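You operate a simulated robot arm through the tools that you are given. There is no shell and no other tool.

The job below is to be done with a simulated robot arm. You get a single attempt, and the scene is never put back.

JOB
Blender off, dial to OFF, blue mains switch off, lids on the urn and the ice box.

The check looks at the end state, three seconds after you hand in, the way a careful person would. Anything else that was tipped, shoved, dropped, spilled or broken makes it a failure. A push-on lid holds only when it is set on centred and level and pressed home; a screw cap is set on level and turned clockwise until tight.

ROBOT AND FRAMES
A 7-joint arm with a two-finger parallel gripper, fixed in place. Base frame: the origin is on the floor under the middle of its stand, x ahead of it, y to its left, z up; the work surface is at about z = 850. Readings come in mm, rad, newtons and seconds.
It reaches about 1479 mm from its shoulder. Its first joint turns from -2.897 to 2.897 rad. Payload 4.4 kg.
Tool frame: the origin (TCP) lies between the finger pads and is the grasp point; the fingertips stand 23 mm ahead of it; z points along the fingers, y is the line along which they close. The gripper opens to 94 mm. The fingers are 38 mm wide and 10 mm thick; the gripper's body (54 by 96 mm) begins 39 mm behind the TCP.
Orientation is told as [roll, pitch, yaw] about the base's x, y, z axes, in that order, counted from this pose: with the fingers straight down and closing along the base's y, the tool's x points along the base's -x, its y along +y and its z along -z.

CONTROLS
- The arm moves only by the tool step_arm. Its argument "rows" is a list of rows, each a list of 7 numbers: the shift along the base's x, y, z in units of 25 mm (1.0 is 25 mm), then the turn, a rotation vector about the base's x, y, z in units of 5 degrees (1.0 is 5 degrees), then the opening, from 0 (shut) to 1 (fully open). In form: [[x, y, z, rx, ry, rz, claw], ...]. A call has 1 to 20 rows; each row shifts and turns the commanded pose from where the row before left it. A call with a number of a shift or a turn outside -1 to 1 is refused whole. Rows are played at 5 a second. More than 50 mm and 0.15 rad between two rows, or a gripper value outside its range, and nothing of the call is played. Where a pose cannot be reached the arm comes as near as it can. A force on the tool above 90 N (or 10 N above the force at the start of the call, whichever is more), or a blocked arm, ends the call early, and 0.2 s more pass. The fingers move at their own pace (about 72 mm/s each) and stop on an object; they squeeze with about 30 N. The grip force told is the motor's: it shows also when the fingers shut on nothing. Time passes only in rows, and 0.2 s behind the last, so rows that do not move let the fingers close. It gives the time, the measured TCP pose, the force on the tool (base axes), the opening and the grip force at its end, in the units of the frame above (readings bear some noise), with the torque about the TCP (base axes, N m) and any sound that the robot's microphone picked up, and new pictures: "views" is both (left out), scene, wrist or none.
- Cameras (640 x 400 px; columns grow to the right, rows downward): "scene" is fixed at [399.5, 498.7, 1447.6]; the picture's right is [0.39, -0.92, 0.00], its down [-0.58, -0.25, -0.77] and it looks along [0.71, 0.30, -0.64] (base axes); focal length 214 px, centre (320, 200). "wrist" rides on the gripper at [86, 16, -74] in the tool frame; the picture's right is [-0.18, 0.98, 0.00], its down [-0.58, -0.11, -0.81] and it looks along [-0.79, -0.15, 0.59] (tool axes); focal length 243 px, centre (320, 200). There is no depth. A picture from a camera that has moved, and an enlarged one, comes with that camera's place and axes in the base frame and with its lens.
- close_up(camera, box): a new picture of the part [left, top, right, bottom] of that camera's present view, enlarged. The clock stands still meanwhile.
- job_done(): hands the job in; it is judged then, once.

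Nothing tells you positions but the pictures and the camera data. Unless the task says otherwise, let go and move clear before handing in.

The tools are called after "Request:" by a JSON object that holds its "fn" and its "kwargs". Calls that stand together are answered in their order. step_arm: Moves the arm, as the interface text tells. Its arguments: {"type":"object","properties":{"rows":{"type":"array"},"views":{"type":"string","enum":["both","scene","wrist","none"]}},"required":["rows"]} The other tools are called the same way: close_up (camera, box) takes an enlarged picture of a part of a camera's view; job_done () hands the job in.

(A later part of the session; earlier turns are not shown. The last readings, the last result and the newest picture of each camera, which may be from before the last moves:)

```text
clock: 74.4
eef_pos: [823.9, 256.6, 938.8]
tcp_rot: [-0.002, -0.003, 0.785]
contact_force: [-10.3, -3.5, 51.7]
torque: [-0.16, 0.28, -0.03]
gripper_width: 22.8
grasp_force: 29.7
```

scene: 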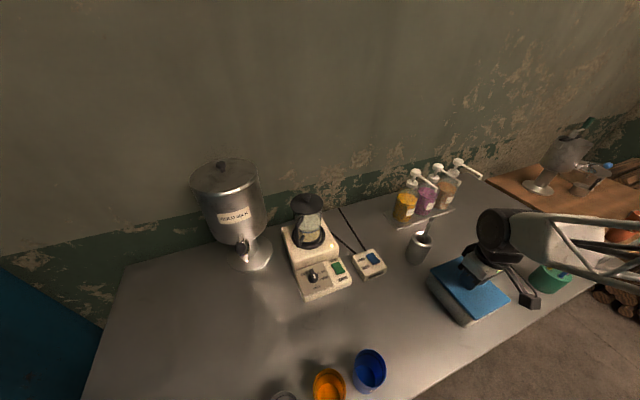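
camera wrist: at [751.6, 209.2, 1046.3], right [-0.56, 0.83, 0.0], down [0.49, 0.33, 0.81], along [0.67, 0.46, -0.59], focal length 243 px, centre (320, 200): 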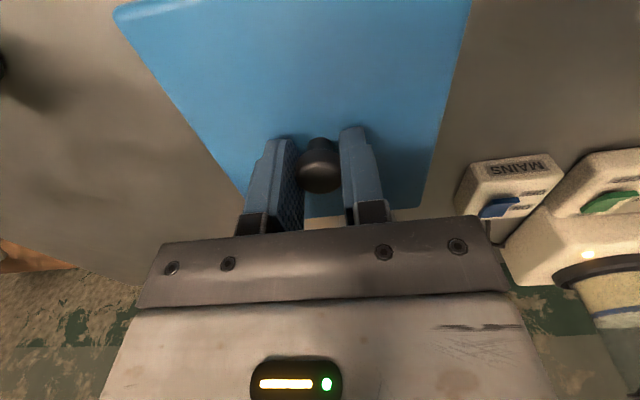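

Request:
{"fn": "step_arm", "kwargs": {"rows": [[-0.012, 0, -0.04, 0, 0, 0, 0], [0, 0, 0, 0, 0, 0, 0], [0, 0, 0, 0, 0, 0, 0]], "views": "none"}}

Request:
{"fn": "step_arm", "kwargs": {"rows": [[0, 0, -0.04, 0, 0, 0, 0], [0, 0, 0, 0, 0, 0, 0], [0, 0, 0, 0, 0, 0, 0]]}}

Request:
{"fn": "close_up", "kwargs": {"camera": "scene", "box": [415, 245, 515, 330]}}

```text
clock: 75.2
eef_pos: [824.1, 257.6, 940.3]
tcp_rot: [-0.002, -0.003, 0.785]
contact_force: [-8.4, 5.3, 71.0]
torque: [-0.02, 0.31, 0.03]
gripper_width: 22.5
grasp_force: 30.1
```

```text
clock: 76.0
eef_pos: [823.0, 257.5, 939.6]
tcp_rot: [-0.002, -0.004, 0.786]
contact_force: [0.3, 4.7, 81.9]
torque: [-0.05, 0.2, 0.03]
gripper_width: 22.6
grasp_force: 29.4
camera wrist: at [751.2, 206.4, 1014.2], right [-0.56, 0.83, 0.0], down [0.48, 0.33, 0.81], along [0.67, 0.46, -0.59], focal length 243 px, centre (320, 200)
```

scene: 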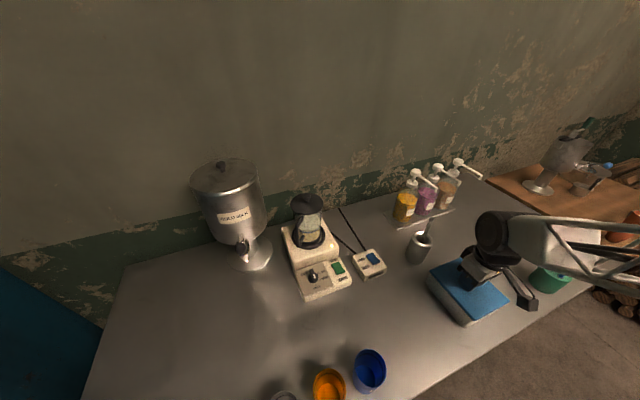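
wrist: 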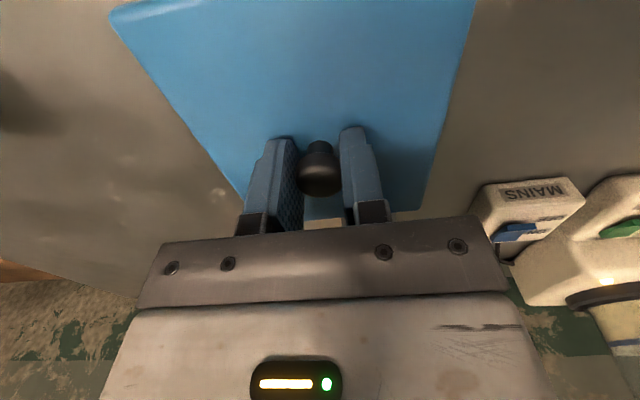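

```text
4.71 times, centred on (465, 288) of scene
camera zoom: at [399.5, 498.7, 1447.6], right [0.39, -0.92, 0.0], down [-0.58, -0.25, -0.77], along [0.71, 0.3, -0.64], focal length 1009 px, centre (-362, -212)
```

zoom: 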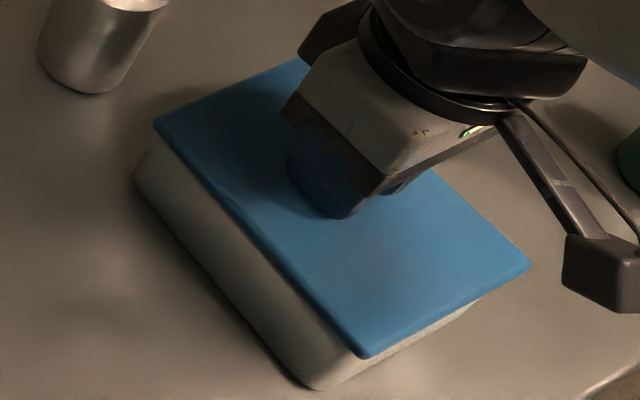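

The lid has stopped moving at 82 N. I need to tell "seated" from "stuck", so I'll zoom in along the lid/rim seam.

Request:
{"fn": "close_up", "kwargs": {"camera": "scene", "box": [428, 265, 468, 295]}}

Request:
{"fn": "close_up", "kwargs": {"camera": "scene", "box": [465, 290, 515, 328]}}

```text
13.33 times, centred on (448, 280) of scene
camera zoom: at [399.5, 498.7, 1447.6], right [0.39, -0.92, 0.0], down [-0.58, -0.25, -0.77], along [0.71, 0.3, -0.64], focal length 2860 px, centre (-1387, -867)
```

zoom: 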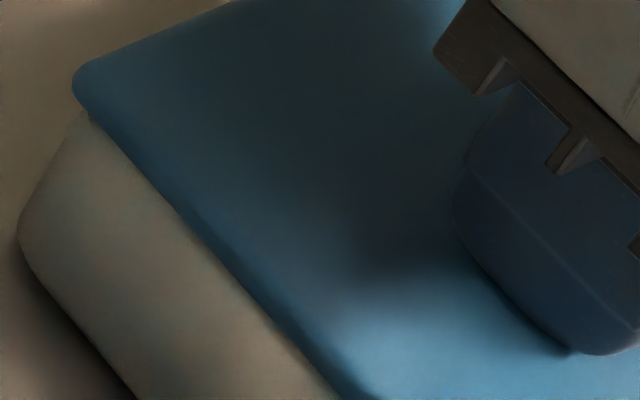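

```text
10.53 times, centred on (490, 309) of scene
camera zoom: at [399.5, 498.7, 1447.6], right [0.39, -0.92, 0.0], down [-0.58, -0.25, -0.77], along [0.71, 0.3, -0.64], focal length 2258 px, centre (-1470, -947)
```

zoom: 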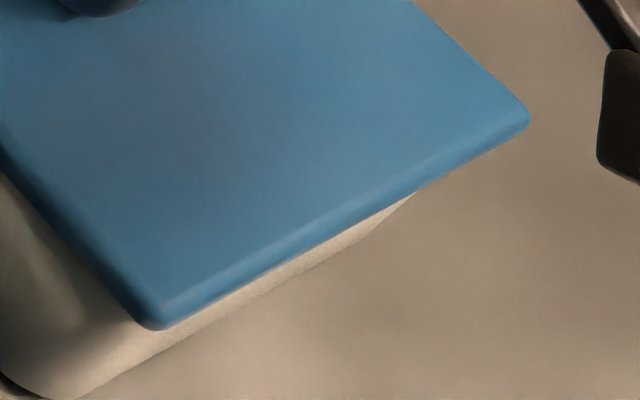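

The geometry agrees to within about 2 mm, but I can't be sure of the gap from here. I'll ease off, release, and look from a low angle with the wrist camera.

Request:
{"fn": "step_arm", "kwargs": {"rows": [[0, 0, 0.1, 0, 0, 0, 0], [0, 0, 0.06, 0, 0, 0, 0], [0, 0, 0, 0, 0, 0, 0], [0, 0, 0, 0, 0, 0, 0]], "views": "none"}}

Request:
{"fn": "step_arm", "kwargs": {"rows": [[0, 0, 0.05, 0, 0, 0, 0], [0, 0, 0, 0, 0, 0, 0], [0, 0, 0, 0, 0, 0, 0]], "views": "none"}}

```text
clock: 77.0
eef_pos: [823.0, 256.7, 939.8]
tcp_rot: [0.0, 0.001, 0.786]
contact_force: [14.8, -0.3, 41.7]
torque: [0.07, -0.36, -0.1]
gripper_width: 22.5
grasp_force: 30.0
```

```text
clock: 77.8
eef_pos: [822.9, 257.8, 939.9]
tcp_rot: [0.002, 0.004, 0.784]
contact_force: [-2.0, -5.2, 13.3]
torque: [-0.1, 0.13, 0.01]
gripper_width: 22.5
grasp_force: 30.4
```

Request:
{"fn": "step_arm", "kwargs": {"rows": [[0, 0, 0.03, 0, 0, 0, 0], [0, 0, 0, 0, 0, 0, 0], [0, 0, 0, 0, 0, 0, 0]], "views": "none"}}

```text
clock: 78.6
eef_pos: [822.8, 258.8, 942.2]
tcp_rot: [-0.002, 0.0, 0.784]
contact_force: [0.0, -0.2, 0.3]
torque: [0.01, 0.02, -0.01]
gripper_width: 22.4
grasp_force: 30.2
```

Force is zero. As a gentle check of whether the lid is actually held, I'll lift 1.5 mm while still gripping and watch for resistance.

Request:
{"fn": "step_arm", "kwargs": {"rows": [[0, 0, 0.04, 0, 0, 0, 0], [0, 0, 0, 0, 0, 0, 0], [0, 0, 0, 0, 0, 0, 0]], "views": "none"}}

Request:
{"fn": "step_arm", "kwargs": {"rows": [[0, 0, 0.04, 0, 0, 0, 0], [0, 0, 0, 0, 0, 0, 0], [0, 0, 0, 0, 0, 0, 0]], "views": "none"}}

```text
clock: 79.4
eef_pos: [824.1, 258.9, 943.9]
tcp_rot: [0.0, -0.001, 0.784]
contact_force: [0.2, 0.1, -0.9]
torque: [0.03, -0.05, 0.01]
gripper_width: 22.6
grasp_force: 30.1
```

```text
clock: 80.2
eef_pos: [822.4, 258.0, 944.5]
tcp_rot: [0.001, 0.0, 0.784]
contact_force: [0.2, 0.4, -0.6]
torque: [-0.01, -0.02, 0.05]
gripper_width: 22.6
grasp_force: 30.1
```

The lid lifts freely, so it wasn't held. I'd like to see the lid's underside profile, so I'll raise it to the scene camera's height where it's seen edge-on.

Request:
{"fn": "step_arm", "kwargs": {"rows": [[0, 0, 0.6, 0, 0, 0, 0], [0, 0, 1, 0, 0, 0, 0], [0, 0, 1, 0, 0, 0, 0], [0, 0, 1, 0, 0, 0, 0], [0, 0, 1, 0, 0, 0, 0], [0, 0.3, 1, 0, 0, 0, 0], [0, 0.3, 1, 0, 0, 0, 0], [0.1, 0.4, 1, 0, 0, 0, 0], [0.1, 0.4, 1, 0, 0, 0, 0], [0.1, 0.4, 1, 0, 0, 0, 0], [0.1, 0.4, 1, 0, 0, 0, 0], [0.1, 0.4, 1, 0, 0, 0, 0], [0.1, 0.4, 1, 0, 0, 0, 0], [0.1, 0.4, 1, 0, 0, 0, 0], [0.1, 0.4, 1, 0, 0, 0, 0], [0.1, 0.4, 1, 0, 0, 0, 0], [0.1, 0.4, 1, 0, 0, 0, 0], [0.1, 0.4, 1, 0, 0, 0, 0], [0.1, 0.4, 1, 0, 0, 0, 0], [0, 0, 0, 0, 0, 0, 0]], "views": "scene"}}

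```text
clock: 84.4
eef_pos: [852.8, 393.6, 1408.4]
tcp_rot: [0.001, 0.0, 0.786]
contact_force: [-0.6, 0.1, -0.7]
torque: [-0.04, -0.02, 0.01]
gripper_width: 22.4
grasp_force: 30.1
```

scene: 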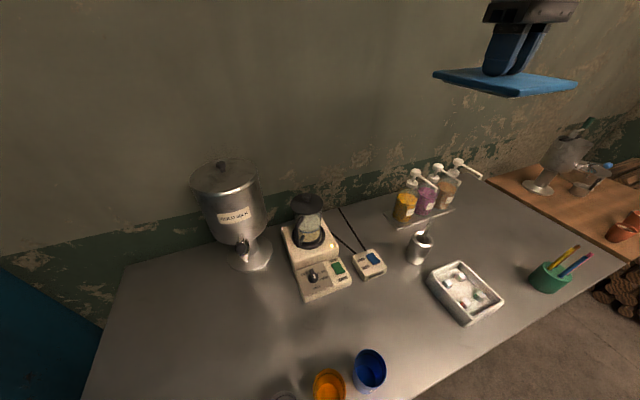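

Request:
{"fn": "step_arm", "kwargs": {"rows": [[0, 0, 0.9, 0, 0, 0, 0], [0, 0, 0.9, 0, 0, 0, 0], [0, 0, 0.9, 0, 0, 0, 0], [0, 0, 0.5, 0, 0, 0, 0], [0, 0, 0, 0, 0, 0, 0]], "views": "scene"}}

Request:
{"fn": "close_up", "kwargs": {"camera": "scene", "box": [420, 0, 600, 70]}}

```text
clock: 85.6
eef_pos: [854.2, 390.4, 1490.0]
tcp_rot: [0.001, 0.001, 0.786]
contact_force: [0.1, 0.0, -1.4]
torque: [-0.02, 0.01, 0.0]
gripper_width: 22.6
grasp_force: 29.8
```

scene: 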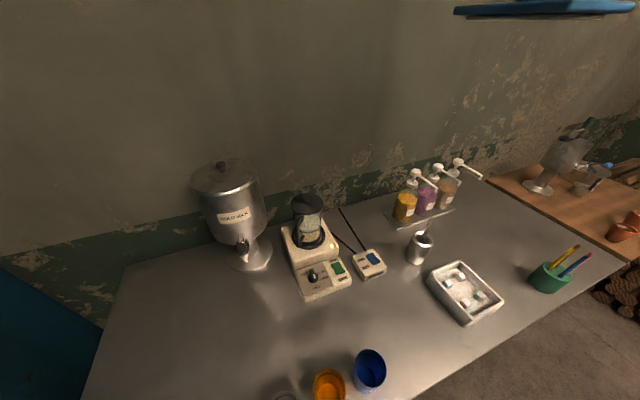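

```text
3.56 times, centred on (510, 35) of scene
camera zoom: at [399.5, 498.7, 1447.6], right [0.39, -0.92, 0.0], down [-0.58, -0.25, -0.77], along [0.71, 0.3, -0.64], focal length 763 px, centre (-356, 787)
```

zoom: 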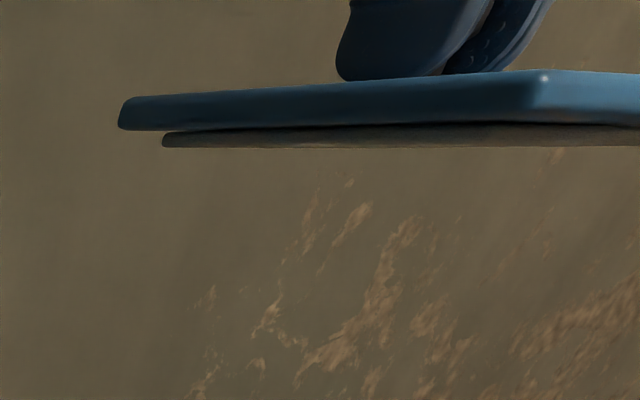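

The profile shows a plate about 9–10 mm thick with a plug about 5 mm deep set well inside the edge. So the earlier contact at 942, vertical and balanced, was the plate resting on the rim, meaning it was seated and simply lifts off freely. I'll go back and seat it again.

Request:
{"fn": "step_arm", "kwargs": {"rows": [[-0.2, -0.7, -1, 0, 0, 0, 0], [-0.2, -0.7, -1, 0, 0, 0, 0], [-0.2, -0.7, -1, 0, 0, 0, 0], [-0.2, -0.7, -1, 0, 0, 0, 0], [-0.2, -0.7, -1, 0, 0, 0, 0], [-0.2, -0.7, -1, 0, 0, 0, 0], [-0.03, -0.7, -1, 0, 0, 0, 0], [0, -0.45, -1, 0, 0, 0, 0], [0, 0, -1, 0, 0, 0, 0], [0, 0, -1, 0, 0, 0, 0], [0, 0, -1, 0, 0, 0, 0], [0, 0, -1, 0, 0, 0, 0], [0, 0, -1, 0, 0, 0, 0], [0, 0, -1, 0, 0, 0, 0], [0, 0, -1, 0, 0, 0, 0], [0, 0, -1, 0, 0, 0, 0], [0, 0, -1, 0, 0, 0, 0], [0, 0, -1, 0, 0, 0, 0], [0, 0, -1, 0, 0, 0, 0], [0, 0, 0, 0, 0, 0, 0]], "views": "none"}}

Request:
{"fn": "step_arm", "kwargs": {"rows": [[0, 0, 0, 0, 0, 0, 0]], "views": "none"}}

Request:
{"fn": "step_arm", "kwargs": {"rows": [[0, 0, 0, 0, 0, 0, 0]], "views": "none"}}

```text
clock: 89.8
eef_pos: [823.5, 259.6, 1014.6]
tcp_rot: [0.001, -0.001, 0.785]
contact_force: [0.7, -0.7, 0.4]
torque: [0.01, -0.04, 0.02]
gripper_width: 22.7
grasp_force: 30.3
```

```text
clock: 90.2
eef_pos: [823.0, 259.7, 1013.9]
tcp_rot: [0.001, -0.001, 0.784]
contact_force: [-0.1, 0.4, -0.8]
torque: [-0.01, -0.03, 0.04]
gripper_width: 22.6
grasp_force: 29.3
```

```text
clock: 90.6
eef_pos: [824.1, 259.3, 1014.1]
tcp_rot: [0.0, 0.0, 0.785]
contact_force: [0.1, -0.1, -0.2]
torque: [-0.03, 0.01, 0.05]
gripper_width: 22.5
grasp_force: 29.8
```

Request:
{"fn": "step_arm", "kwargs": {"rows": [[0, -0.08, -0.8, 0, 0, 0, 0], [0, 0, -0.8, 0, 0, 0, 0], [0, 0, -0.8, 0, 0, 0, 0], [0, 0, -0.32, 0, 0, 0, 0], [0, 0, 0, 0, 0, 0, 0]], "views": "none"}}

Request:
{"fn": "step_arm", "kwargs": {"rows": [[0, 0, 0, 0, 0, 0, 0]], "views": "wrist"}}

Request:
{"fn": "step_arm", "kwargs": {"rows": [[0, 0, 0, 0, 0, 0, 0]], "views": "none"}}

```text
clock: 91.8
eef_pos: [822.7, 258.7, 946.3]
tcp_rot: [0.001, -0.001, 0.786]
contact_force: [1.1, 0.1, -0.6]
torque: [0.0, 0.01, -0.01]
gripper_width: 22.8
grasp_force: 30.5
```

```text
clock: 92.2
eef_pos: [822.9, 258.3, 945.8]
tcp_rot: [0.0, 0.001, 0.786]
contact_force: [0.3, 0.1, -0.2]
torque: [-0.01, 0.0, 0.02]
gripper_width: 22.3
grasp_force: 30.1
camera wrist: at [750.2, 207.5, 1021.4], right [-0.56, 0.83, 0.0], down [0.49, 0.33, 0.81], along [0.67, 0.46, -0.59], focal length 243 px, centre (320, 200)
```

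wrist: 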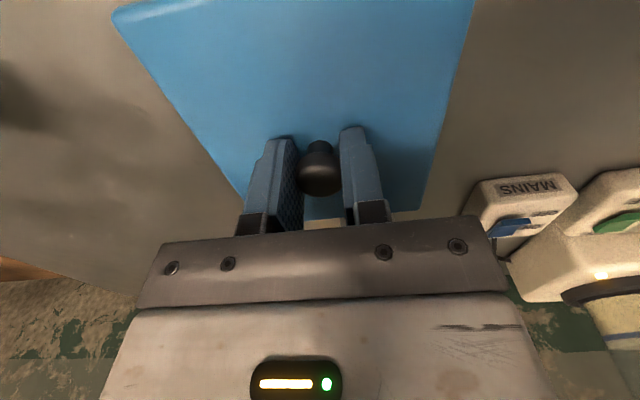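

```text
clock: 92.6
eef_pos: [821.3, 258.0, 946.0]
tcp_rot: [0.0, 0.0, 0.786]
contact_force: [0.6, -0.1, -0.7]
torque: [0.0, -0.01, -0.01]
gripper_width: 22.7
grasp_force: 30.4
```

I'll centre on target and lower to about 2 mm above the seat, with the plug inside, then probe sideways gently to confirm it's centred.

Request:
{"fn": "step_arm", "kwargs": {"rows": [[0.04, -0.03, -0.08, 0, 0, 0, 0], [0, 0, -0.06, 0, 0, 0, 0], [0, 0, 0, 0, 0, 0, 0], [0, 0, 0, 0, 0, 0, 0]], "views": "none"}}

Request:
{"fn": "step_arm", "kwargs": {"rows": [[0, 0, 0, 0, 0, 0, 0]], "views": "none"}}

```text
clock: 93.6
eef_pos: [822.9, 257.7, 943.3]
tcp_rot: [0.001, 0.0, 0.786]
contact_force: [0.6, 0.0, -0.9]
torque: [-0.02, 0.0, 0.04]
gripper_width: 22.6
grasp_force: 30.3
```

```text
clock: 94.0
eef_pos: [823.0, 256.6, 942.9]
tcp_rot: [0.001, -0.001, 0.785]
contact_force: [0.9, 0.0, -0.7]
torque: [-0.03, 0.0, 0.03]
gripper_width: 22.6
grasp_force: 29.9
```

Request:
{"fn": "step_arm", "kwargs": {"rows": [[0, 0, -0.05, 0, 0, 0, 0], [0, 0, 0, 0, 0, 0, 0]], "views": "none"}}

Request:
{"fn": "step_arm", "kwargs": {"rows": [[0.042, 0.042, 0, 0, 0, 0, 0], [0, 0, 0, 0, 0, 0, 0], [0, 0, 0, 0, 0, 0, 0]], "views": "none"}}

Request:
{"fn": "step_arm", "kwargs": {"rows": [[0.042, 0.042, 0, 0, 0, 0, 0], [0, 0, 0, 0, 0, 0, 0], [0, 0, 0, 0, 0, 0, 0]], "views": "none"}}

```text
clock: 94.6
eef_pos: [823.8, 255.7, 941.4]
tcp_rot: [0.001, 0.001, 0.784]
contact_force: [0.0, -0.4, -0.6]
torque: [0.0, -0.01, 0.0]
gripper_width: 22.7
grasp_force: 30.3
```

```text
clock: 95.4
eef_pos: [825.5, 257.2, 942.6]
tcp_rot: [0.0, 0.001, 0.786]
contact_force: [0.0, -0.3, -0.9]
torque: [0.01, 0.01, -0.02]
gripper_width: 22.7
grasp_force: 29.6
```

```text
clock: 96.2
eef_pos: [826.6, 258.0, 941.3]
tcp_rot: [0.001, 0.0, 0.786]
contact_force: [0.0, 0.3, -0.2]
torque: [0.0, 0.0, -0.01]
gripper_width: 22.5
grasp_force: 30.1
```

Request:
{"fn": "step_arm", "kwargs": {"rows": [[0.042, 0.042, 0, 0, 0, 0, 0], [0, 0, 0, 0, 0, 0, 0], [0, 0, 0, 0, 0, 0, 0]], "views": "none"}}

Request:
{"fn": "step_arm", "kwargs": {"rows": [[0.042, 0.042, 0, 0, 0, 0, 0], [0, 0, 0, 0, 0, 0, 0], [0, 0, 0, 0, 0, 0, 0]], "views": "none"}}

```text
clock: 97.0
eef_pos: [827.1, 259.7, 942.0]
tcp_rot: [-0.001, 0.0, 0.787]
contact_force: [-0.9, -1.7, 0.2]
torque: [-0.09, 0.04, 0.04]
gripper_width: 22.8
grasp_force: 30.3
```

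```text
clock: 97.8
eef_pos: [827.6, 260.1, 940.3]
tcp_rot: [0.001, -0.001, 0.784]
contact_force: [-14.7, -16.6, 4.8]
torque: [-0.43, 0.37, 0.01]
gripper_width: 22.5
grasp_force: 29.9
```

Confirmed: the plug is inside the opening (back wall touched at w≈768). I'll go back through centre and find the front limit, stepping finely.

Request:
{"fn": "step_arm", "kwargs": {"rows": [[-0.042, -0.042, 0, 0, 0, 0, 0], [-0.042, -0.042, 0, 0, 0, 0, 0], [-0.042, -0.042, 0, 0, 0, 0, 0], [-0.042, -0.042, 0, 0, 0, 0, 0], [0, 0, 0, 0, 0, 0, 0], [0, 0, 0, 0, 0, 0, 0]], "views": "none"}}

Request:
{"fn": "step_arm", "kwargs": {"rows": [[-0.03, -0.03, 0, 0, 0, 0, 0], [0, 0, 0, 0, 0, 0, 0], [0, 0, 0, 0, 0, 0, 0]], "views": "none"}}

Request:
{"fn": "step_arm", "kwargs": {"rows": [[-0.03, -0.03, 0, 0, 0, 0, 0], [0, 0, 0, 0, 0, 0, 0], [0, 0, 0, 0, 0, 0, 0]], "views": "none"}}

```text
clock: 99.2
eef_pos: [823.6, 255.7, 941.1]
tcp_rot: [0.001, -0.002, 0.786]
contact_force: [-0.2, -0.4, -0.7]
torque: [0.03, 0.03, -0.03]
gripper_width: 22.4
grasp_force: 29.7
```

```text
clock: 100.0
eef_pos: [822.3, 254.9, 940.9]
tcp_rot: [0.0, -0.001, 0.785]
contact_force: [-0.9, 0.1, -0.9]
torque: [-0.05, 0.0, 0.01]
gripper_width: 22.6
grasp_force: 30.3
```

```text
clock: 100.8
eef_pos: [822.5, 253.4, 942.2]
tcp_rot: [0.0, -0.002, 0.785]
contact_force: [14.7, 10.4, -1.0]
torque: [0.46, -0.51, -0.03]
gripper_width: 22.3
grasp_force: 29.8
```

The front limit is about −1.1 mm, so the centre is about +1.6 mm in w from where I started. I'll go there, then probe sideways along u.

Request:
{"fn": "step_arm", "kwargs": {"rows": [[0.105, 0.105, 0, 0, 0, 0, 0], [0, 0, 0, 0, 0, 0, 0], [0, 0, 0, 0, 0, 0, 0]], "views": "none"}}

Request:
{"fn": "step_arm", "kwargs": {"rows": [[0.04, -0.04, 0, 0, 0, 0, 0], [0, 0, 0, 0, 0, 0, 0], [0, 0, 0, 0, 0, 0, 0]], "views": "none"}}

Request:
{"fn": "step_arm", "kwargs": {"rows": [[0.03, -0.03, 0, 0, 0, 0, 0], [0, 0, 0, 0, 0, 0, 0], [0, 0, 0, 0, 0, 0, 0]], "views": "none"}}

```text
clock: 101.6
eef_pos: [824.6, 256.7, 941.3]
tcp_rot: [0.001, 0.0, 0.786]
contact_force: [0.7, -0.9, -0.4]
torque: [0.03, 0.02, 0.01]
gripper_width: 22.4
grasp_force: 30.4
```

```text
clock: 102.4
eef_pos: [827.6, 255.4, 940.7]
tcp_rot: [0.0, 0.0, 0.786]
contact_force: [0.0, -0.3, -1.2]
torque: [-0.01, 0.01, 0.0]
gripper_width: 22.6
grasp_force: 30.3
```

```text
clock: 103.2
eef_pos: [827.8, 255.6, 941.7]
tcp_rot: [0.0, 0.0, 0.786]
contact_force: [-11.2, 11.3, 4.6]
torque: [0.23, 0.26, -0.03]
gripper_width: 22.3
grasp_force: 30.1
```

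Request:
{"fn": "step_arm", "kwargs": {"rows": [[-0.07, 0.07, 0, 0, 0, 0, 0], [-0.056, 0.056, 0, 0, 0, 0, 0], [0, 0, 0, 0, 0, 0, 0], [0, 0, 0, 0, 0, 0, 0]], "views": "none"}}

Request:
{"fn": "step_arm", "kwargs": {"rows": [[-0.028, 0.028, 0, 0, 0, 0, 0], [0, 0, 0, 0, 0, 0, 0], [0, 0, 0, 0, 0, 0, 0]], "views": "none"}}

Request:
{"fn": "step_arm", "kwargs": {"rows": [[-0.028, 0.028, 0, 0, 0, 0, 0], [0, 0, 0, 0, 0, 0, 0], [0, 0, 0, 0, 0, 0, 0]], "views": "none"}}

```text
clock: 104.2
eef_pos: [823.3, 257.4, 940.3]
tcp_rot: [0.0, 0.001, 0.784]
contact_force: [-0.3, 0.0, -1.1]
torque: [0.04, 0.02, 0.01]
gripper_width: 22.4
grasp_force: 30.0
```

```text
clock: 105.0
eef_pos: [821.4, 258.2, 941.1]
tcp_rot: [0.001, 0.0, 0.786]
contact_force: [0.0, 0.1, -0.4]
torque: [0.02, -0.02, 0.03]
gripper_width: 22.5
grasp_force: 29.8
```

```text
clock: 105.8
eef_pos: [821.6, 259.4, 940.4]
tcp_rot: [0.0, -0.001, 0.786]
contact_force: [0.5, 0.5, -0.6]
torque: [0.04, -0.03, 0.02]
gripper_width: 22.4
grasp_force: 29.9
```

Request:
{"fn": "step_arm", "kwargs": {"rows": [[-0.02, 0.02, 0, 0, 0, 0, 0], [0, 0, 0, 0, 0, 0, 0], [0, 0, 0, 0, 0, 0, 0]], "views": "none"}}

Request:
{"fn": "step_arm", "kwargs": {"rows": [[-0.02, 0.02, 0, 0, 0, 0, 0], [0, 0, 0, 0, 0, 0, 0], [0, 0, 0, 0, 0, 0, 0]], "views": "none"}}

```text
clock: 106.6
eef_pos: [822.8, 259.6, 939.6]
tcp_rot: [-0.002, -0.001, 0.785]
contact_force: [0.4, 0.0, 1.6]
torque: [0.01, -0.22, 0.04]
gripper_width: 22.6
grasp_force: 29.8
```

```text
clock: 107.4
eef_pos: [821.0, 260.4, 940.1]
tcp_rot: [-0.001, 0.0, 0.786]
contact_force: [2.2, -4.3, -1.9]
torque: [-0.16, -0.05, -0.02]
gripper_width: 22.7
grasp_force: 29.5
```

The u limits are +1.45 and −4.9 mm, so the centre is −1.75 mm. I'll move to centre, lower onto the rim and press.

Request:
{"fn": "step_arm", "kwargs": {"rows": [[0.102, -0.102, 0, 0, 0, 0, 0], [0, 0, 0, 0, 0, 0, 0], [0, 0, -0.06, 0, 0, 0, 0], [0, 0, 0, 0, 0, 0, 0]], "views": "none"}}

Request:
{"fn": "step_arm", "kwargs": {"rows": [[0, 0, -0.06, 0, 0, 0, 0], [0, 0, 0, 0, 0, 0, 0], [0, 0, 0, 0, 0, 0, 0]], "views": "none"}}

```text
clock: 108.4
eef_pos: [823.4, 258.9, 939.3]
tcp_rot: [0.0, -0.001, 0.787]
contact_force: [-4.1, 0.8, 15.4]
torque: [-0.02, 0.06, -0.03]
gripper_width: 22.4
grasp_force: 30.0
```

```text
clock: 109.2
eef_pos: [823.7, 258.1, 940.8]
tcp_rot: [-0.002, -0.004, 0.784]
contact_force: [5.6, 7.7, 38.2]
torque: [0.13, 0.0, 0.03]
gripper_width: 22.5
grasp_force: 29.7
```

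Request:
{"fn": "step_arm", "kwargs": {"rows": [[0, 0, -0.06, 0, 0, 0, 0], [0, 0, 0, 0, 0, 0, 0], [0, 0, 0, 0, 0, 0, 0]], "views": "none"}}

Request:
{"fn": "step_arm", "kwargs": {"rows": [[0, 0, -0.05, 0, 0, 0, 0], [0, 0, 0, 0, 0, 0, 0], [0, 0, 0, 0, 0, 0, 0]], "views": "wrist"}}

```text
clock: 110.0
eef_pos: [824.2, 257.1, 938.9]
tcp_rot: [-0.001, -0.004, 0.784]
contact_force: [-5.9, 0.4, 77.6]
torque: [-0.17, 0.39, -0.03]
gripper_width: 22.9
grasp_force: 30.1
```

```text
clock: 110.4
eef_pos: [825.2, 257.3, 939.5]
tcp_rot: [-0.001, -0.005, 0.783]
contact_force: [-1.8, -0.7, 7.6]
torque: [-0.24, 0.31, 0.04]
gripper_width: 22.3
grasp_force: 30.2
stopped in row 2: the force on the tool passed its limit at 92 N (the readings are from after the stop); the commanded pose is now the measured one
camera wrist: at [752.0, 207.7, 1014.5], right [-0.56, 0.83, 0.0], down [0.48, 0.33, 0.81], along [0.67, 0.46, -0.59], focal length 243 px, centre (320, 200)
```

wrist: 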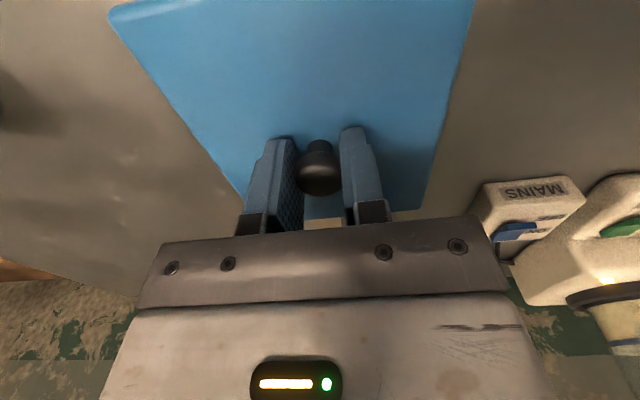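

I pressed it to 92 N, centred. I'll repeat the gentle hold test with a 1.5–3 mm lift.

Request:
{"fn": "step_arm", "kwargs": {"rows": [[0, 0, 0.06, 0, 0, 0, 0], [0, 0, 0, 0, 0, 0, 0], [0, 0, 0, 0, 0, 0, 0]], "views": "none"}}

Request:
{"fn": "step_arm", "kwargs": {"rows": [[0, 0, 0.06, 0, 0, 0, 0], [0, 0, 0, 0, 0, 0, 0], [0, 0, 0, 0, 0, 0, 0]], "views": "none"}}

```text
clock: 111.2
eef_pos: [825.7, 259.8, 940.2]
tcp_rot: [-0.002, -0.004, 0.785]
contact_force: [0.7, -2.8, 7.0]
torque: [-0.13, 0.13, 0.04]
gripper_width: 22.7
grasp_force: 29.9
```

```text
clock: 112.0
eef_pos: [824.2, 257.2, 940.6]
tcp_rot: [-0.002, -0.003, 0.785]
contact_force: [0.0, 0.9, -0.9]
torque: [-0.01, -0.02, -0.02]
gripper_width: 22.7
grasp_force: 30.0
```

Request:
{"fn": "step_arm", "kwargs": {"rows": [[0, 0, 0.06, 0, 0, 0, 0], [0, 0, 0, 0, 0, 0, 0], [0, 0, 0, 0, 0, 0, 0]], "views": "none"}}

Request:
{"fn": "step_arm", "kwargs": {"rows": [[0, 0, 0, 0, 0, 0, 0], [0, 0, 0, 0, 0, 0, 0]], "views": "none"}}

```text
clock: 112.8
eef_pos: [825.5, 258.3, 943.7]
tcp_rot: [-0.002, -0.004, 0.785]
contact_force: [-0.8, 0.7, -0.4]
torque: [0.03, 0.02, 0.0]
gripper_width: 22.4
grasp_force: 29.7
```

```text
clock: 113.4
eef_pos: [823.3, 257.9, 943.0]
tcp_rot: [-0.002, -0.003, 0.785]
contact_force: [0.2, -0.6, -0.8]
torque: [-0.01, 0.01, 0.04]
gripper_width: 22.5
grasp_force: 30.1
```

It lifts freely again. This lid has about 3 mm of play, so it simply rests seated. I'll set it down, press, ease off, and release.

Request:
{"fn": "step_arm", "kwargs": {"rows": [[0, 0, -0.1, 0, 0, 0, 0], [0, 0, -0.06, 0, 0, 0, 0], [0, 0, 0, 0, 0, 0, 0], [0, 0, 0, 0, 0, 0, 0]], "views": "none"}}

Request:
{"fn": "step_arm", "kwargs": {"rows": [[0, 0, -0.06, 0, 0, 0, 0], [0, 0, 0, 0, 0, 0, 0], [0, 0, 0, 0, 0, 0, 0]], "views": "none"}}

```text
clock: 114.4
eef_pos: [824.6, 258.5, 940.4]
tcp_rot: [-0.001, -0.005, 0.786]
contact_force: [1.3, 4.7, 16.5]
torque: [-0.3, 0.39, 0.01]
gripper_width: 22.7
grasp_force: 30.0
```

```text
clock: 115.2
eef_pos: [825.2, 257.8, 939.8]
tcp_rot: [-0.002, -0.005, 0.786]
contact_force: [-9.4, -13.0, 52.3]
torque: [-0.36, 0.48, -0.01]
gripper_width: 22.5
grasp_force: 29.8
```

Request:
{"fn": "step_arm", "kwargs": {"rows": [[0, 0, 0.06, 0, 0, 0, 0], [0, 0, 0, 0, 0, 0, 0], [0, 0, 0, 0, 0, 0, 0]], "views": "none"}}

Request:
{"fn": "step_arm", "kwargs": {"rows": [[0, 0, 0.04, 0, 0, 0, 0], [0, 0, 0, 0, 0, 0, 0], [0, 0, 0, 0, 0, 0, 0]], "views": "none"}}

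```text
clock: 116.0
eef_pos: [823.7, 258.9, 939.1]
tcp_rot: [-0.002, -0.002, 0.785]
contact_force: [10.9, -3.0, 35.1]
torque: [0.02, -0.13, -0.06]
gripper_width: 22.6
grasp_force: 30.0
```

```text
clock: 116.8
eef_pos: [823.4, 257.8, 939.2]
tcp_rot: [-0.002, -0.001, 0.785]
contact_force: [1.6, 8.1, 23.7]
torque: [0.21, 0.05, 0.04]
gripper_width: 22.5
grasp_force: 30.0
```

Request:
{"fn": "step_arm", "kwargs": {"rows": [[0, 0, 0.03, 0, 0, 0, 0], [0, 0, 0, 0, 0, 0, 0], [0, 0, 0, 0, 0, 0, 0]], "views": "none"}}

```text
clock: 117.6
eef_pos: [824.5, 257.4, 940.2]
tcp_rot: [-0.001, -0.002, 0.787]
contact_force: [-3.2, 0.6, 9.9]
torque: [-0.24, 0.3, -0.06]
gripper_width: 22.3
grasp_force: 30.0
```

Down to about 10 N. I'll open the fingers and rise clear.

Request:
{"fn": "step_arm", "kwargs": {"rows": [[0, 0, 0, 0, 0, 0, 0.35], [0, 0, 0, 0, 0, 0, 0.5], [0, 0, 0, 0, 0, 0, 0.6], [0, 0, 0.4, 0, 0, 0, 0.6], [0, 0, 0.8, 0, 0, 0, 0.6], [0, 0, 1, 0, 0, 0, 0.6], [0, 0, 1, 0, 0, 0, 0.6]]}}

Request:
{"fn": "close_up", "kwargs": {"camera": "scene", "box": [415, 245, 515, 330]}}

Request:
{"fn": "close_up", "kwargs": {"camera": "wrist", "box": [140, 0, 500, 210]}}

```text
clock: 119.2
eef_pos: [824.4, 258.1, 1020.0]
tcp_rot: [-0.002, -0.001, 0.784]
contact_force: [-0.5, -0.3, -0.4]
torque: [-0.02, -0.03, 0.02]
gripper_width: 56.4
grasp_force: 0.0
camera wrist: at [752.3, 208.3, 1095.2], right [-0.56, 0.83, 0.0], down [0.49, 0.33, 0.81], along [0.67, 0.46, -0.59], focal length 243 px, centre (320, 200)
```

scene: 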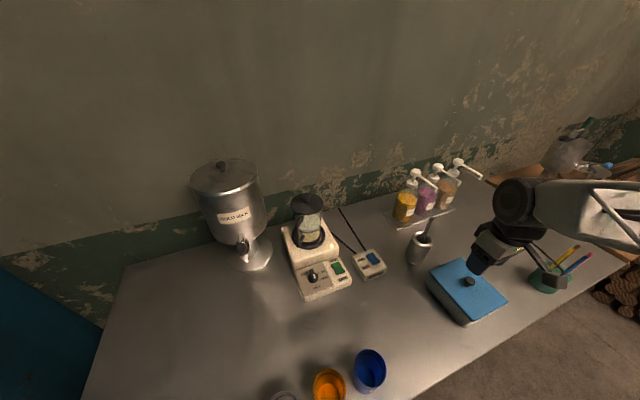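
wrist: 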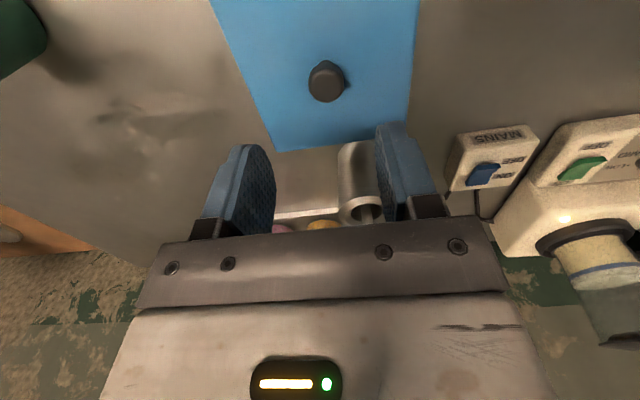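

```text
4.71 times, centred on (465, 288) of scene
camera zoom: at [399.5, 498.7, 1447.6], right [0.39, -0.92, 0.0], down [-0.58, -0.25, -0.77], along [0.71, 0.3, -0.64], focal length 1009 px, centre (-362, -212)
```

zoom: 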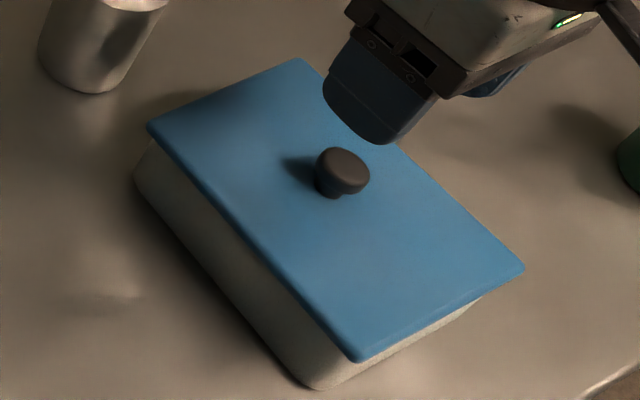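

```text
1.78 times, centred on (320, 105) of wrist
camera zoom: at [752.3, 208.3, 1095.2], right [-0.56, 0.83, 0.0], down [0.49, 0.33, 0.81], along [0.67, 0.46, -0.59], focal length 431 px, centre (320, 369)
```

zoom: 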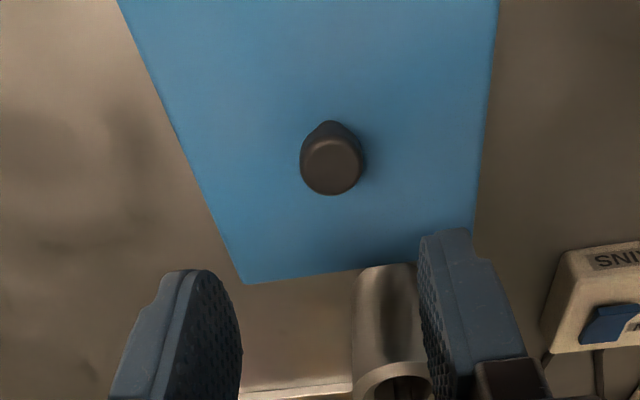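

The knob now sits about 4 mm left of where it was gripped, so the lid slid within its play on release. I'll re-grip to bring it back to centre and then release with no residual force.

Request:
{"fn": "step_arm", "kwargs": {"rows": [[-0.02, 0, -0.8, 0, 0, 0, 0.6], [0, 0, -0.8, 0, 0, 0, 0.6], [0, 0, -0.8, 0, 0, 0, 0.6], [0, 0, -0.7, 0, 0, 0, 0.6], [0, 0, 0, 0, 0, 0, 0.6]], "views": "wrist"}}

Request:
{"fn": "step_arm", "kwargs": {"rows": [[0, 0, 0, 0, 0, 0, 0.6]], "views": "none"}}

```text
clock: 120.4
eef_pos: [825.2, 259.1, 944.2]
tcp_rot: [-0.001, -0.003, 0.785]
contact_force: [0.7, 0.4, 0.3]
torque: [-0.01, -0.01, 0.0]
gripper_width: 56.3
grasp_force: 0.1
camera wrist: at [752.2, 209.1, 1019.0], right [-0.56, 0.83, 0.0], down [0.49, 0.33, 0.81], along [0.67, 0.46, -0.59], focal length 243 px, centre (320, 200)
```

wrist: 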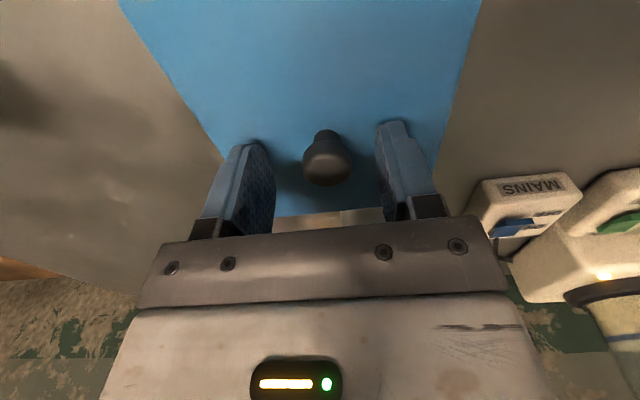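

```text
clock: 120.8
eef_pos: [824.4, 259.1, 943.5]
tcp_rot: [-0.001, -0.002, 0.785]
contact_force: [0.0, 0.4, 1.6]
torque: [-0.05, 0.02, -0.03]
gripper_width: 56.4
grasp_force: 0.0
```

Request:
{"fn": "step_arm", "kwargs": {"rows": [[0, 0, 0, 0, 0, 0, 0.4], [0, 0, 0, 0, 0, 0, 0.2], [0, 0, 0, 0, 0, 0, 0], [0, 0, 0, 0, 0, 0, 0], [0, 0, 0, 0, 0, 0, 0], [0, 0, 0, 0, 0, 0, 0]], "views": "wrist"}}

Request:
{"fn": "step_arm", "kwargs": {"rows": [[0, 0, 0.06, 0, 0, 0, 0], [0, 0, 0, 0, 0, 0, 0], [0, 0, 0, 0, 0, 0, 0]], "views": "none"}}

```text
clock: 122.2
eef_pos: [825.3, 259.6, 944.5]
tcp_rot: [-0.003, -0.004, 0.786]
contact_force: [-0.8, 0.5, 1.8]
torque: [0.01, 0.01, 0.01]
gripper_width: 22.5
grasp_force: 30.0
camera wrist: at [752.2, 209.1, 1019.0], right [-0.56, 0.83, 0.0], down [0.49, 0.33, 0.81], along [0.67, 0.46, -0.59], focal length 243 px, centre (320, 200)
```

wrist: 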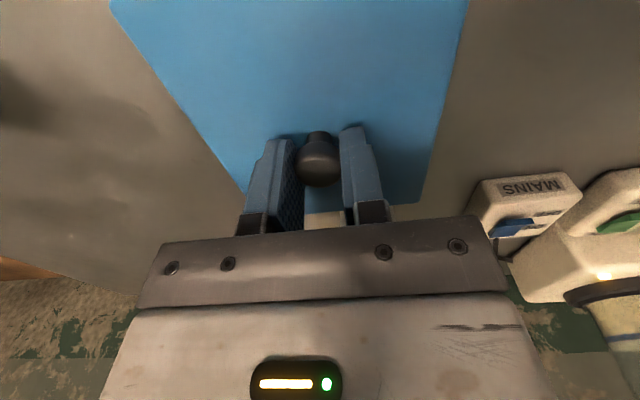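

```text
clock: 123.0
eef_pos: [823.6, 260.0, 946.3]
tcp_rot: [-0.002, -0.003, 0.787]
contact_force: [0.7, 0.1, -0.8]
torque: [-0.07, 0.02, 0.03]
gripper_width: 22.6
grasp_force: 30.4
```

Re-gripped and lifted slightly, with the plug still inside. I'll probe ±w again to find the true centre with this grip.

Request:
{"fn": "step_arm", "kwargs": {"rows": [[0.035, 0.035, 0, 0, 0, 0, 0], [0, 0, 0, 0, 0, 0, 0], [0, 0, 0, 0, 0, 0, 0]], "views": "none"}}

Request:
{"fn": "step_arm", "kwargs": {"rows": [[0.035, 0.035, 0, 0, 0, 0, 0], [0, 0, 0, 0, 0, 0, 0], [0, 0, 0, 0, 0, 0, 0]], "views": "none"}}

Request:
{"fn": "step_arm", "kwargs": {"rows": [[0.035, 0.035, 0, 0, 0, 0, 0], [0, 0, 0, 0, 0, 0, 0], [0, 0, 0, 0, 0, 0, 0]], "views": "none"}}

```text
clock: 123.8
eef_pos: [825.2, 259.8, 946.3]
tcp_rot: [-0.003, -0.003, 0.786]
contact_force: [0.7, -0.2, -0.7]
torque: [-0.02, 0.03, 0.0]
gripper_width: 22.4
grasp_force: 30.1
```

```text
clock: 124.6
eef_pos: [825.8, 260.6, 946.5]
tcp_rot: [-0.003, -0.003, 0.784]
contact_force: [-0.4, 0.4, -1.2]
torque: [0.0, -0.01, 0.03]
gripper_width: 22.3
grasp_force: 30.0
```

```text
clock: 125.4
eef_pos: [825.7, 261.4, 946.0]
tcp_rot: [-0.002, -0.004, 0.786]
contact_force: [0.3, 0.2, -0.8]
torque: [0.02, -0.05, -0.02]
gripper_width: 22.6
grasp_force: 30.1
```

Request:
{"fn": "step_arm", "kwargs": {"rows": [[0.035, 0.035, 0, 0, 0, 0, 0], [0, 0, 0, 0, 0, 0, 0], [0, 0, 0, 0, 0, 0, 0]], "views": "none"}}

Request:
{"fn": "step_arm", "kwargs": {"rows": [[0.03, 0.03, 0, 0, 0, 0, 0], [0, 0, 0, 0, 0, 0, 0], [0, 0, 0, 0, 0, 0, 0]], "views": "none"}}

```text
clock: 126.2
eef_pos: [827.5, 262.3, 945.3]
tcp_rot: [0.0, -0.002, 0.784]
contact_force: [0.7, -0.5, -0.7]
torque: [0.0, -0.01, -0.02]
gripper_width: 22.7
grasp_force: 30.3
```

```text
clock: 127.0
eef_pos: [826.9, 263.1, 945.2]
tcp_rot: [0.0, -0.005, 0.787]
contact_force: [-1.2, 0.2, -0.9]
torque: [0.0, 0.01, 0.0]
gripper_width: 22.5
grasp_force: 30.2
```

Request:
{"fn": "step_arm", "kwargs": {"rows": [[0.03, 0.03, 0, 0, 0, 0, 0], [0, 0, 0, 0, 0, 0, 0], [0, 0, 0, 0, 0, 0, 0]], "views": "none"}}

Request:
{"fn": "step_arm", "kwargs": {"rows": [[0.03, 0.03, 0, 0, 0, 0, 0], [0, 0, 0, 0, 0, 0, 0], [0, 0, 0, 0, 0, 0, 0]], "views": "none"}}

```text
clock: 127.8
eef_pos: [828.3, 264.2, 946.1]
tcp_rot: [-0.003, -0.004, 0.785]
contact_force: [-15.2, -14.9, 2.2]
torque: [-0.45, 0.45, 0.0]
gripper_width: 22.3
grasp_force: 29.9
```

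```text
clock: 128.6
eef_pos: [829.1, 264.1, 945.5]
tcp_rot: [-0.002, -0.004, 0.786]
contact_force: [-10.3, -15.5, 4.6]
torque: [-0.34, 0.31, 0.0]
gripper_width: 22.5
grasp_force: 30.5
```

Contact found at about +6.1 mm, so this grip holds the knob about 3 mm off. I'll back off to mid-play, then lower until just above the rim.

Request:
{"fn": "step_arm", "kwargs": {"rows": [[-0.119, -0.119, 0, 0, 0, 0, 0], [0, 0, 0, 0, 0, 0, 0], [0, 0, 0, 0, 0, 0, 0]], "views": "none"}}

Request:
{"fn": "step_arm", "kwargs": {"rows": [[0, 0, -0.04, 0, 0, 0, 0], [0, 0, 0, 0, 0, 0, 0], [0, 0, 0, 0, 0, 0, 0]], "views": "none"}}

```text
clock: 129.4
eef_pos: [827.1, 260.5, 945.1]
tcp_rot: [-0.001, -0.003, 0.786]
contact_force: [1.0, 0.1, 0.5]
torque: [0.02, -0.02, 0.01]
gripper_width: 22.6
grasp_force: 29.9
```

```text
clock: 130.2
eef_pos: [826.5, 260.7, 945.3]
tcp_rot: [-0.003, -0.003, 0.786]
contact_force: [0.1, -0.2, 5.4]
torque: [0.27, -0.31, -0.01]
gripper_width: 22.6
grasp_force: 29.2
```

Request:
{"fn": "step_arm", "kwargs": {"rows": [[0, 0, 0.015, 0, 0, 0, 0], [0, 0, 0, 0, 0, 0, 0], [0, 0, 0, 0, 0, 0, 0]], "views": "none"}}

```text
clock: 131.0
eef_pos: [826.8, 260.5, 944.6]
tcp_rot: [-0.002, -0.003, 0.785]
contact_force: [0.8, -0.5, -0.5]
torque: [0.04, -0.02, -0.01]
gripper_width: 22.5
grasp_force: 30.4
```

Force is zero and the lid is just off the rim. I'll open a little at first and check.

Request:
{"fn": "step_arm", "kwargs": {"rows": [[0, 0, 0, 0, 0, 0, 0.3], [0, 0, 0, 0, 0, 0, 0.4], [0, 0, 0, 0, 0, 0, 0.5], [0, 0, 0, 0, 0, 0, 0.6]], "views": "wrist"}}

```text
clock: 132.0
eef_pos: [825.9, 259.1, 945.1]
tcp_rot: [-0.001, -0.003, 0.785]
contact_force: [0.4, -0.4, 0.3]
torque: [0.02, 0.02, 0.03]
gripper_width: 56.4
grasp_force: 0.1
camera wrist: at [754.3, 210.3, 1020.0], right [-0.56, 0.83, 0.0], down [0.49, 0.33, 0.81], along [0.67, 0.46, -0.59], focal length 243 px, centre (320, 200)
```

wrist: 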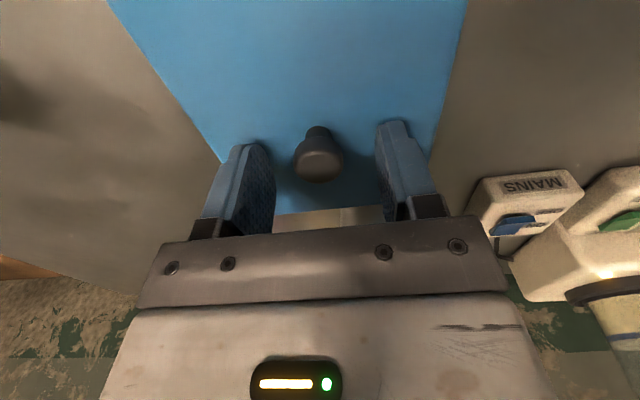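

The lid stayed put this time. I'll rise and inspect.

Request:
{"fn": "step_arm", "kwargs": {"rows": [[0, 0, 0.4, 0, 0, 0, 0.6], [0, 0, 0.8, 0, 0, 0, 0.6], [0, 0, 1, 0, 0, 0, 0.6], [0, 0, 1, 0, 0, 0, 0.6], [0, 0, 1, 0, 0, 0, 0.6], [0, 0, 0, 0, 0, 0, 0.6]]}}

Request:
{"fn": "close_up", "kwargs": {"camera": "scene", "box": [415, 245, 515, 330]}}

Request:
{"fn": "close_up", "kwargs": {"camera": "wrist", "box": [200, 0, 440, 150]}}

```text
clock: 133.4
eef_pos: [824.8, 260.4, 1051.3]
tcp_rot: [-0.001, -0.004, 0.785]
contact_force: [-0.1, -0.9, -0.2]
torque: [-0.01, -0.01, -0.01]
gripper_width: 56.3
grasp_force: 0.0
camera wrist: at [752.4, 210.1, 1125.9], right [-0.56, 0.83, 0.0], down [0.49, 0.33, 0.81], along [0.67, 0.46, -0.59], focal length 243 px, centre (320, 200)
```

scene: 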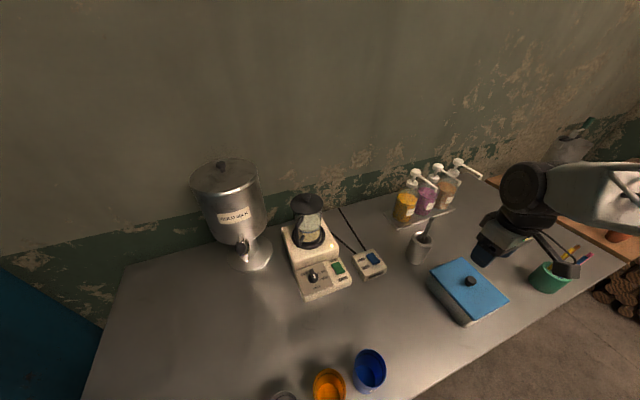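
wrist: 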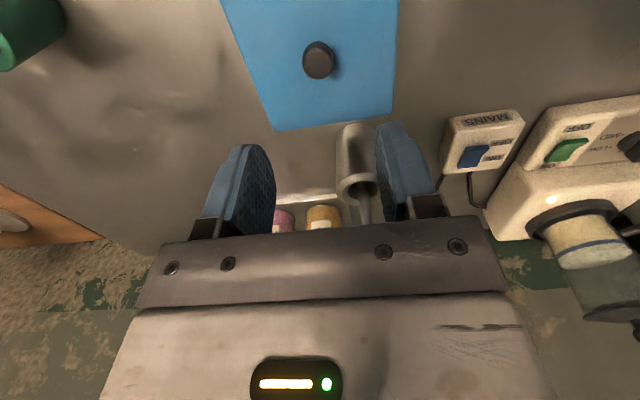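

```text
4.71 times, centred on (465, 288) of scene
camera zoom: at [399.5, 498.7, 1447.6], right [0.39, -0.92, 0.0], down [-0.58, -0.25, -0.77], along [0.71, 0.3, -0.64], focal length 1009 px, centre (-362, -212)
```

zoom: 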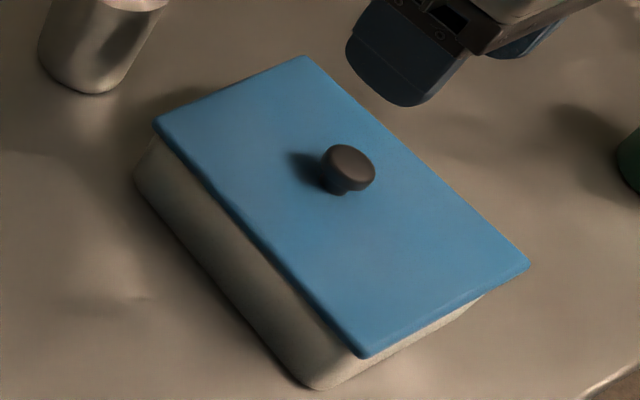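

```text
2.67 times, centred on (320, 75) of wrist
camera zoom: at [752.4, 210.1, 1125.9], right [-0.56, 0.83, 0.0], down [0.49, 0.33, 0.81], along [0.67, 0.46, -0.59], focal length 647 px, centre (320, 533)
```

zoom: 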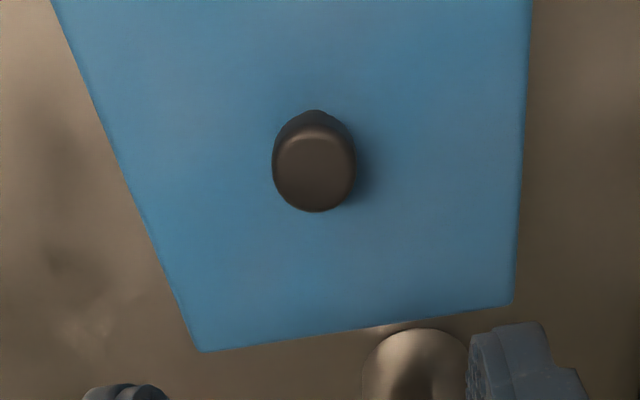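

The ice-box lid looks centred, level and seated. Next is the mains switch: I'll hover over it with the fingers closed and look.

Request:
{"fn": "step_arm", "kwargs": {"rows": [[0, 0.952, 0, 0, 0, 0, 0.3], [0, 0.952, 0, 0, 0, 0, 0], [0, 0.952, 0, 0, 0, 0, 0], [0, 0.952, 0, 0, 0, 0, 0], [0, 0.952, 0, 0, 0, 0, 0], [0, 0.952, -0.2, 0, 0, 0, 0], [0, 0.952, -0.2, 0, 0, 0, 0], [0, 0.952, -0.2, 0, 0, 0, 0], [0, 0.952, -0.4, 0, 0, 0, 0], [0, 0.952, -0.4, 0, 0, 0, 0], [0, 0, 0, 0, 0, 0, 0]]}}

Request:
{"fn": "close_up", "kwargs": {"camera": "wrist", "box": [220, 0, 440, 150]}}

```text
clock: 135.8
eef_pos: [824.9, 500.5, 1015.0]
tcp_rot: [-0.002, -0.003, 0.785]
contact_force: [-0.4, 0.8, -0.4]
torque: [0.0, 0.0, -0.03]
gripper_width: 0.0
grasp_force: 29.8
camera wrist: at [752.5, 450.1, 1090.4], right [-0.56, 0.83, 0.0], down [0.49, 0.33, 0.81], along [0.67, 0.46, -0.59], focal length 243 px, centre (320, 200)
```

scene: 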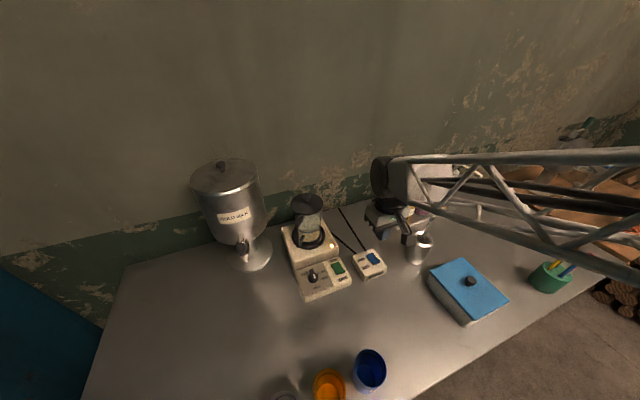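
wrist: 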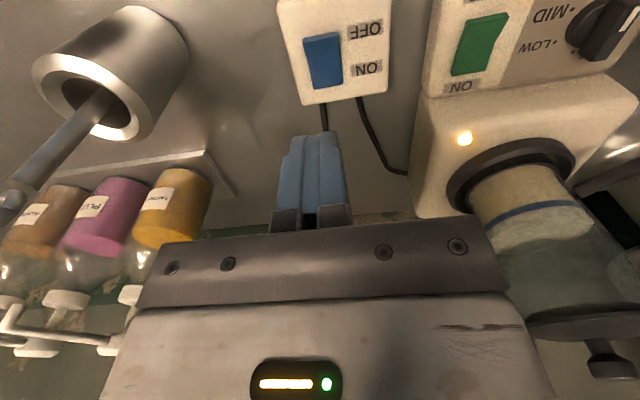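

```text
2.67 times, centred on (330, 75) of wrist
camera zoom: at [752.5, 450.1, 1090.4], right [-0.56, 0.83, 0.0], down [0.49, 0.33, 0.81], along [0.67, 0.46, -0.59], focal length 647 px, centre (293, 533)
```

zoom: 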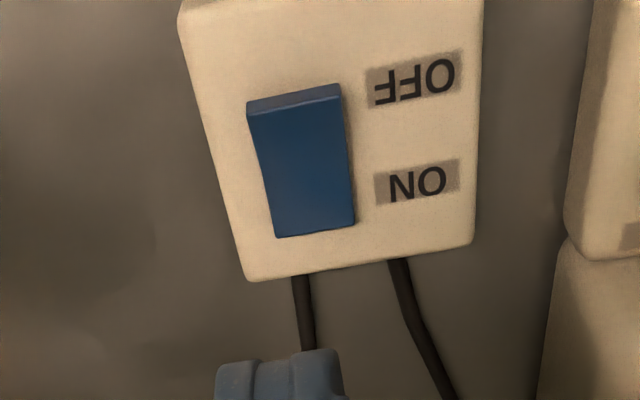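

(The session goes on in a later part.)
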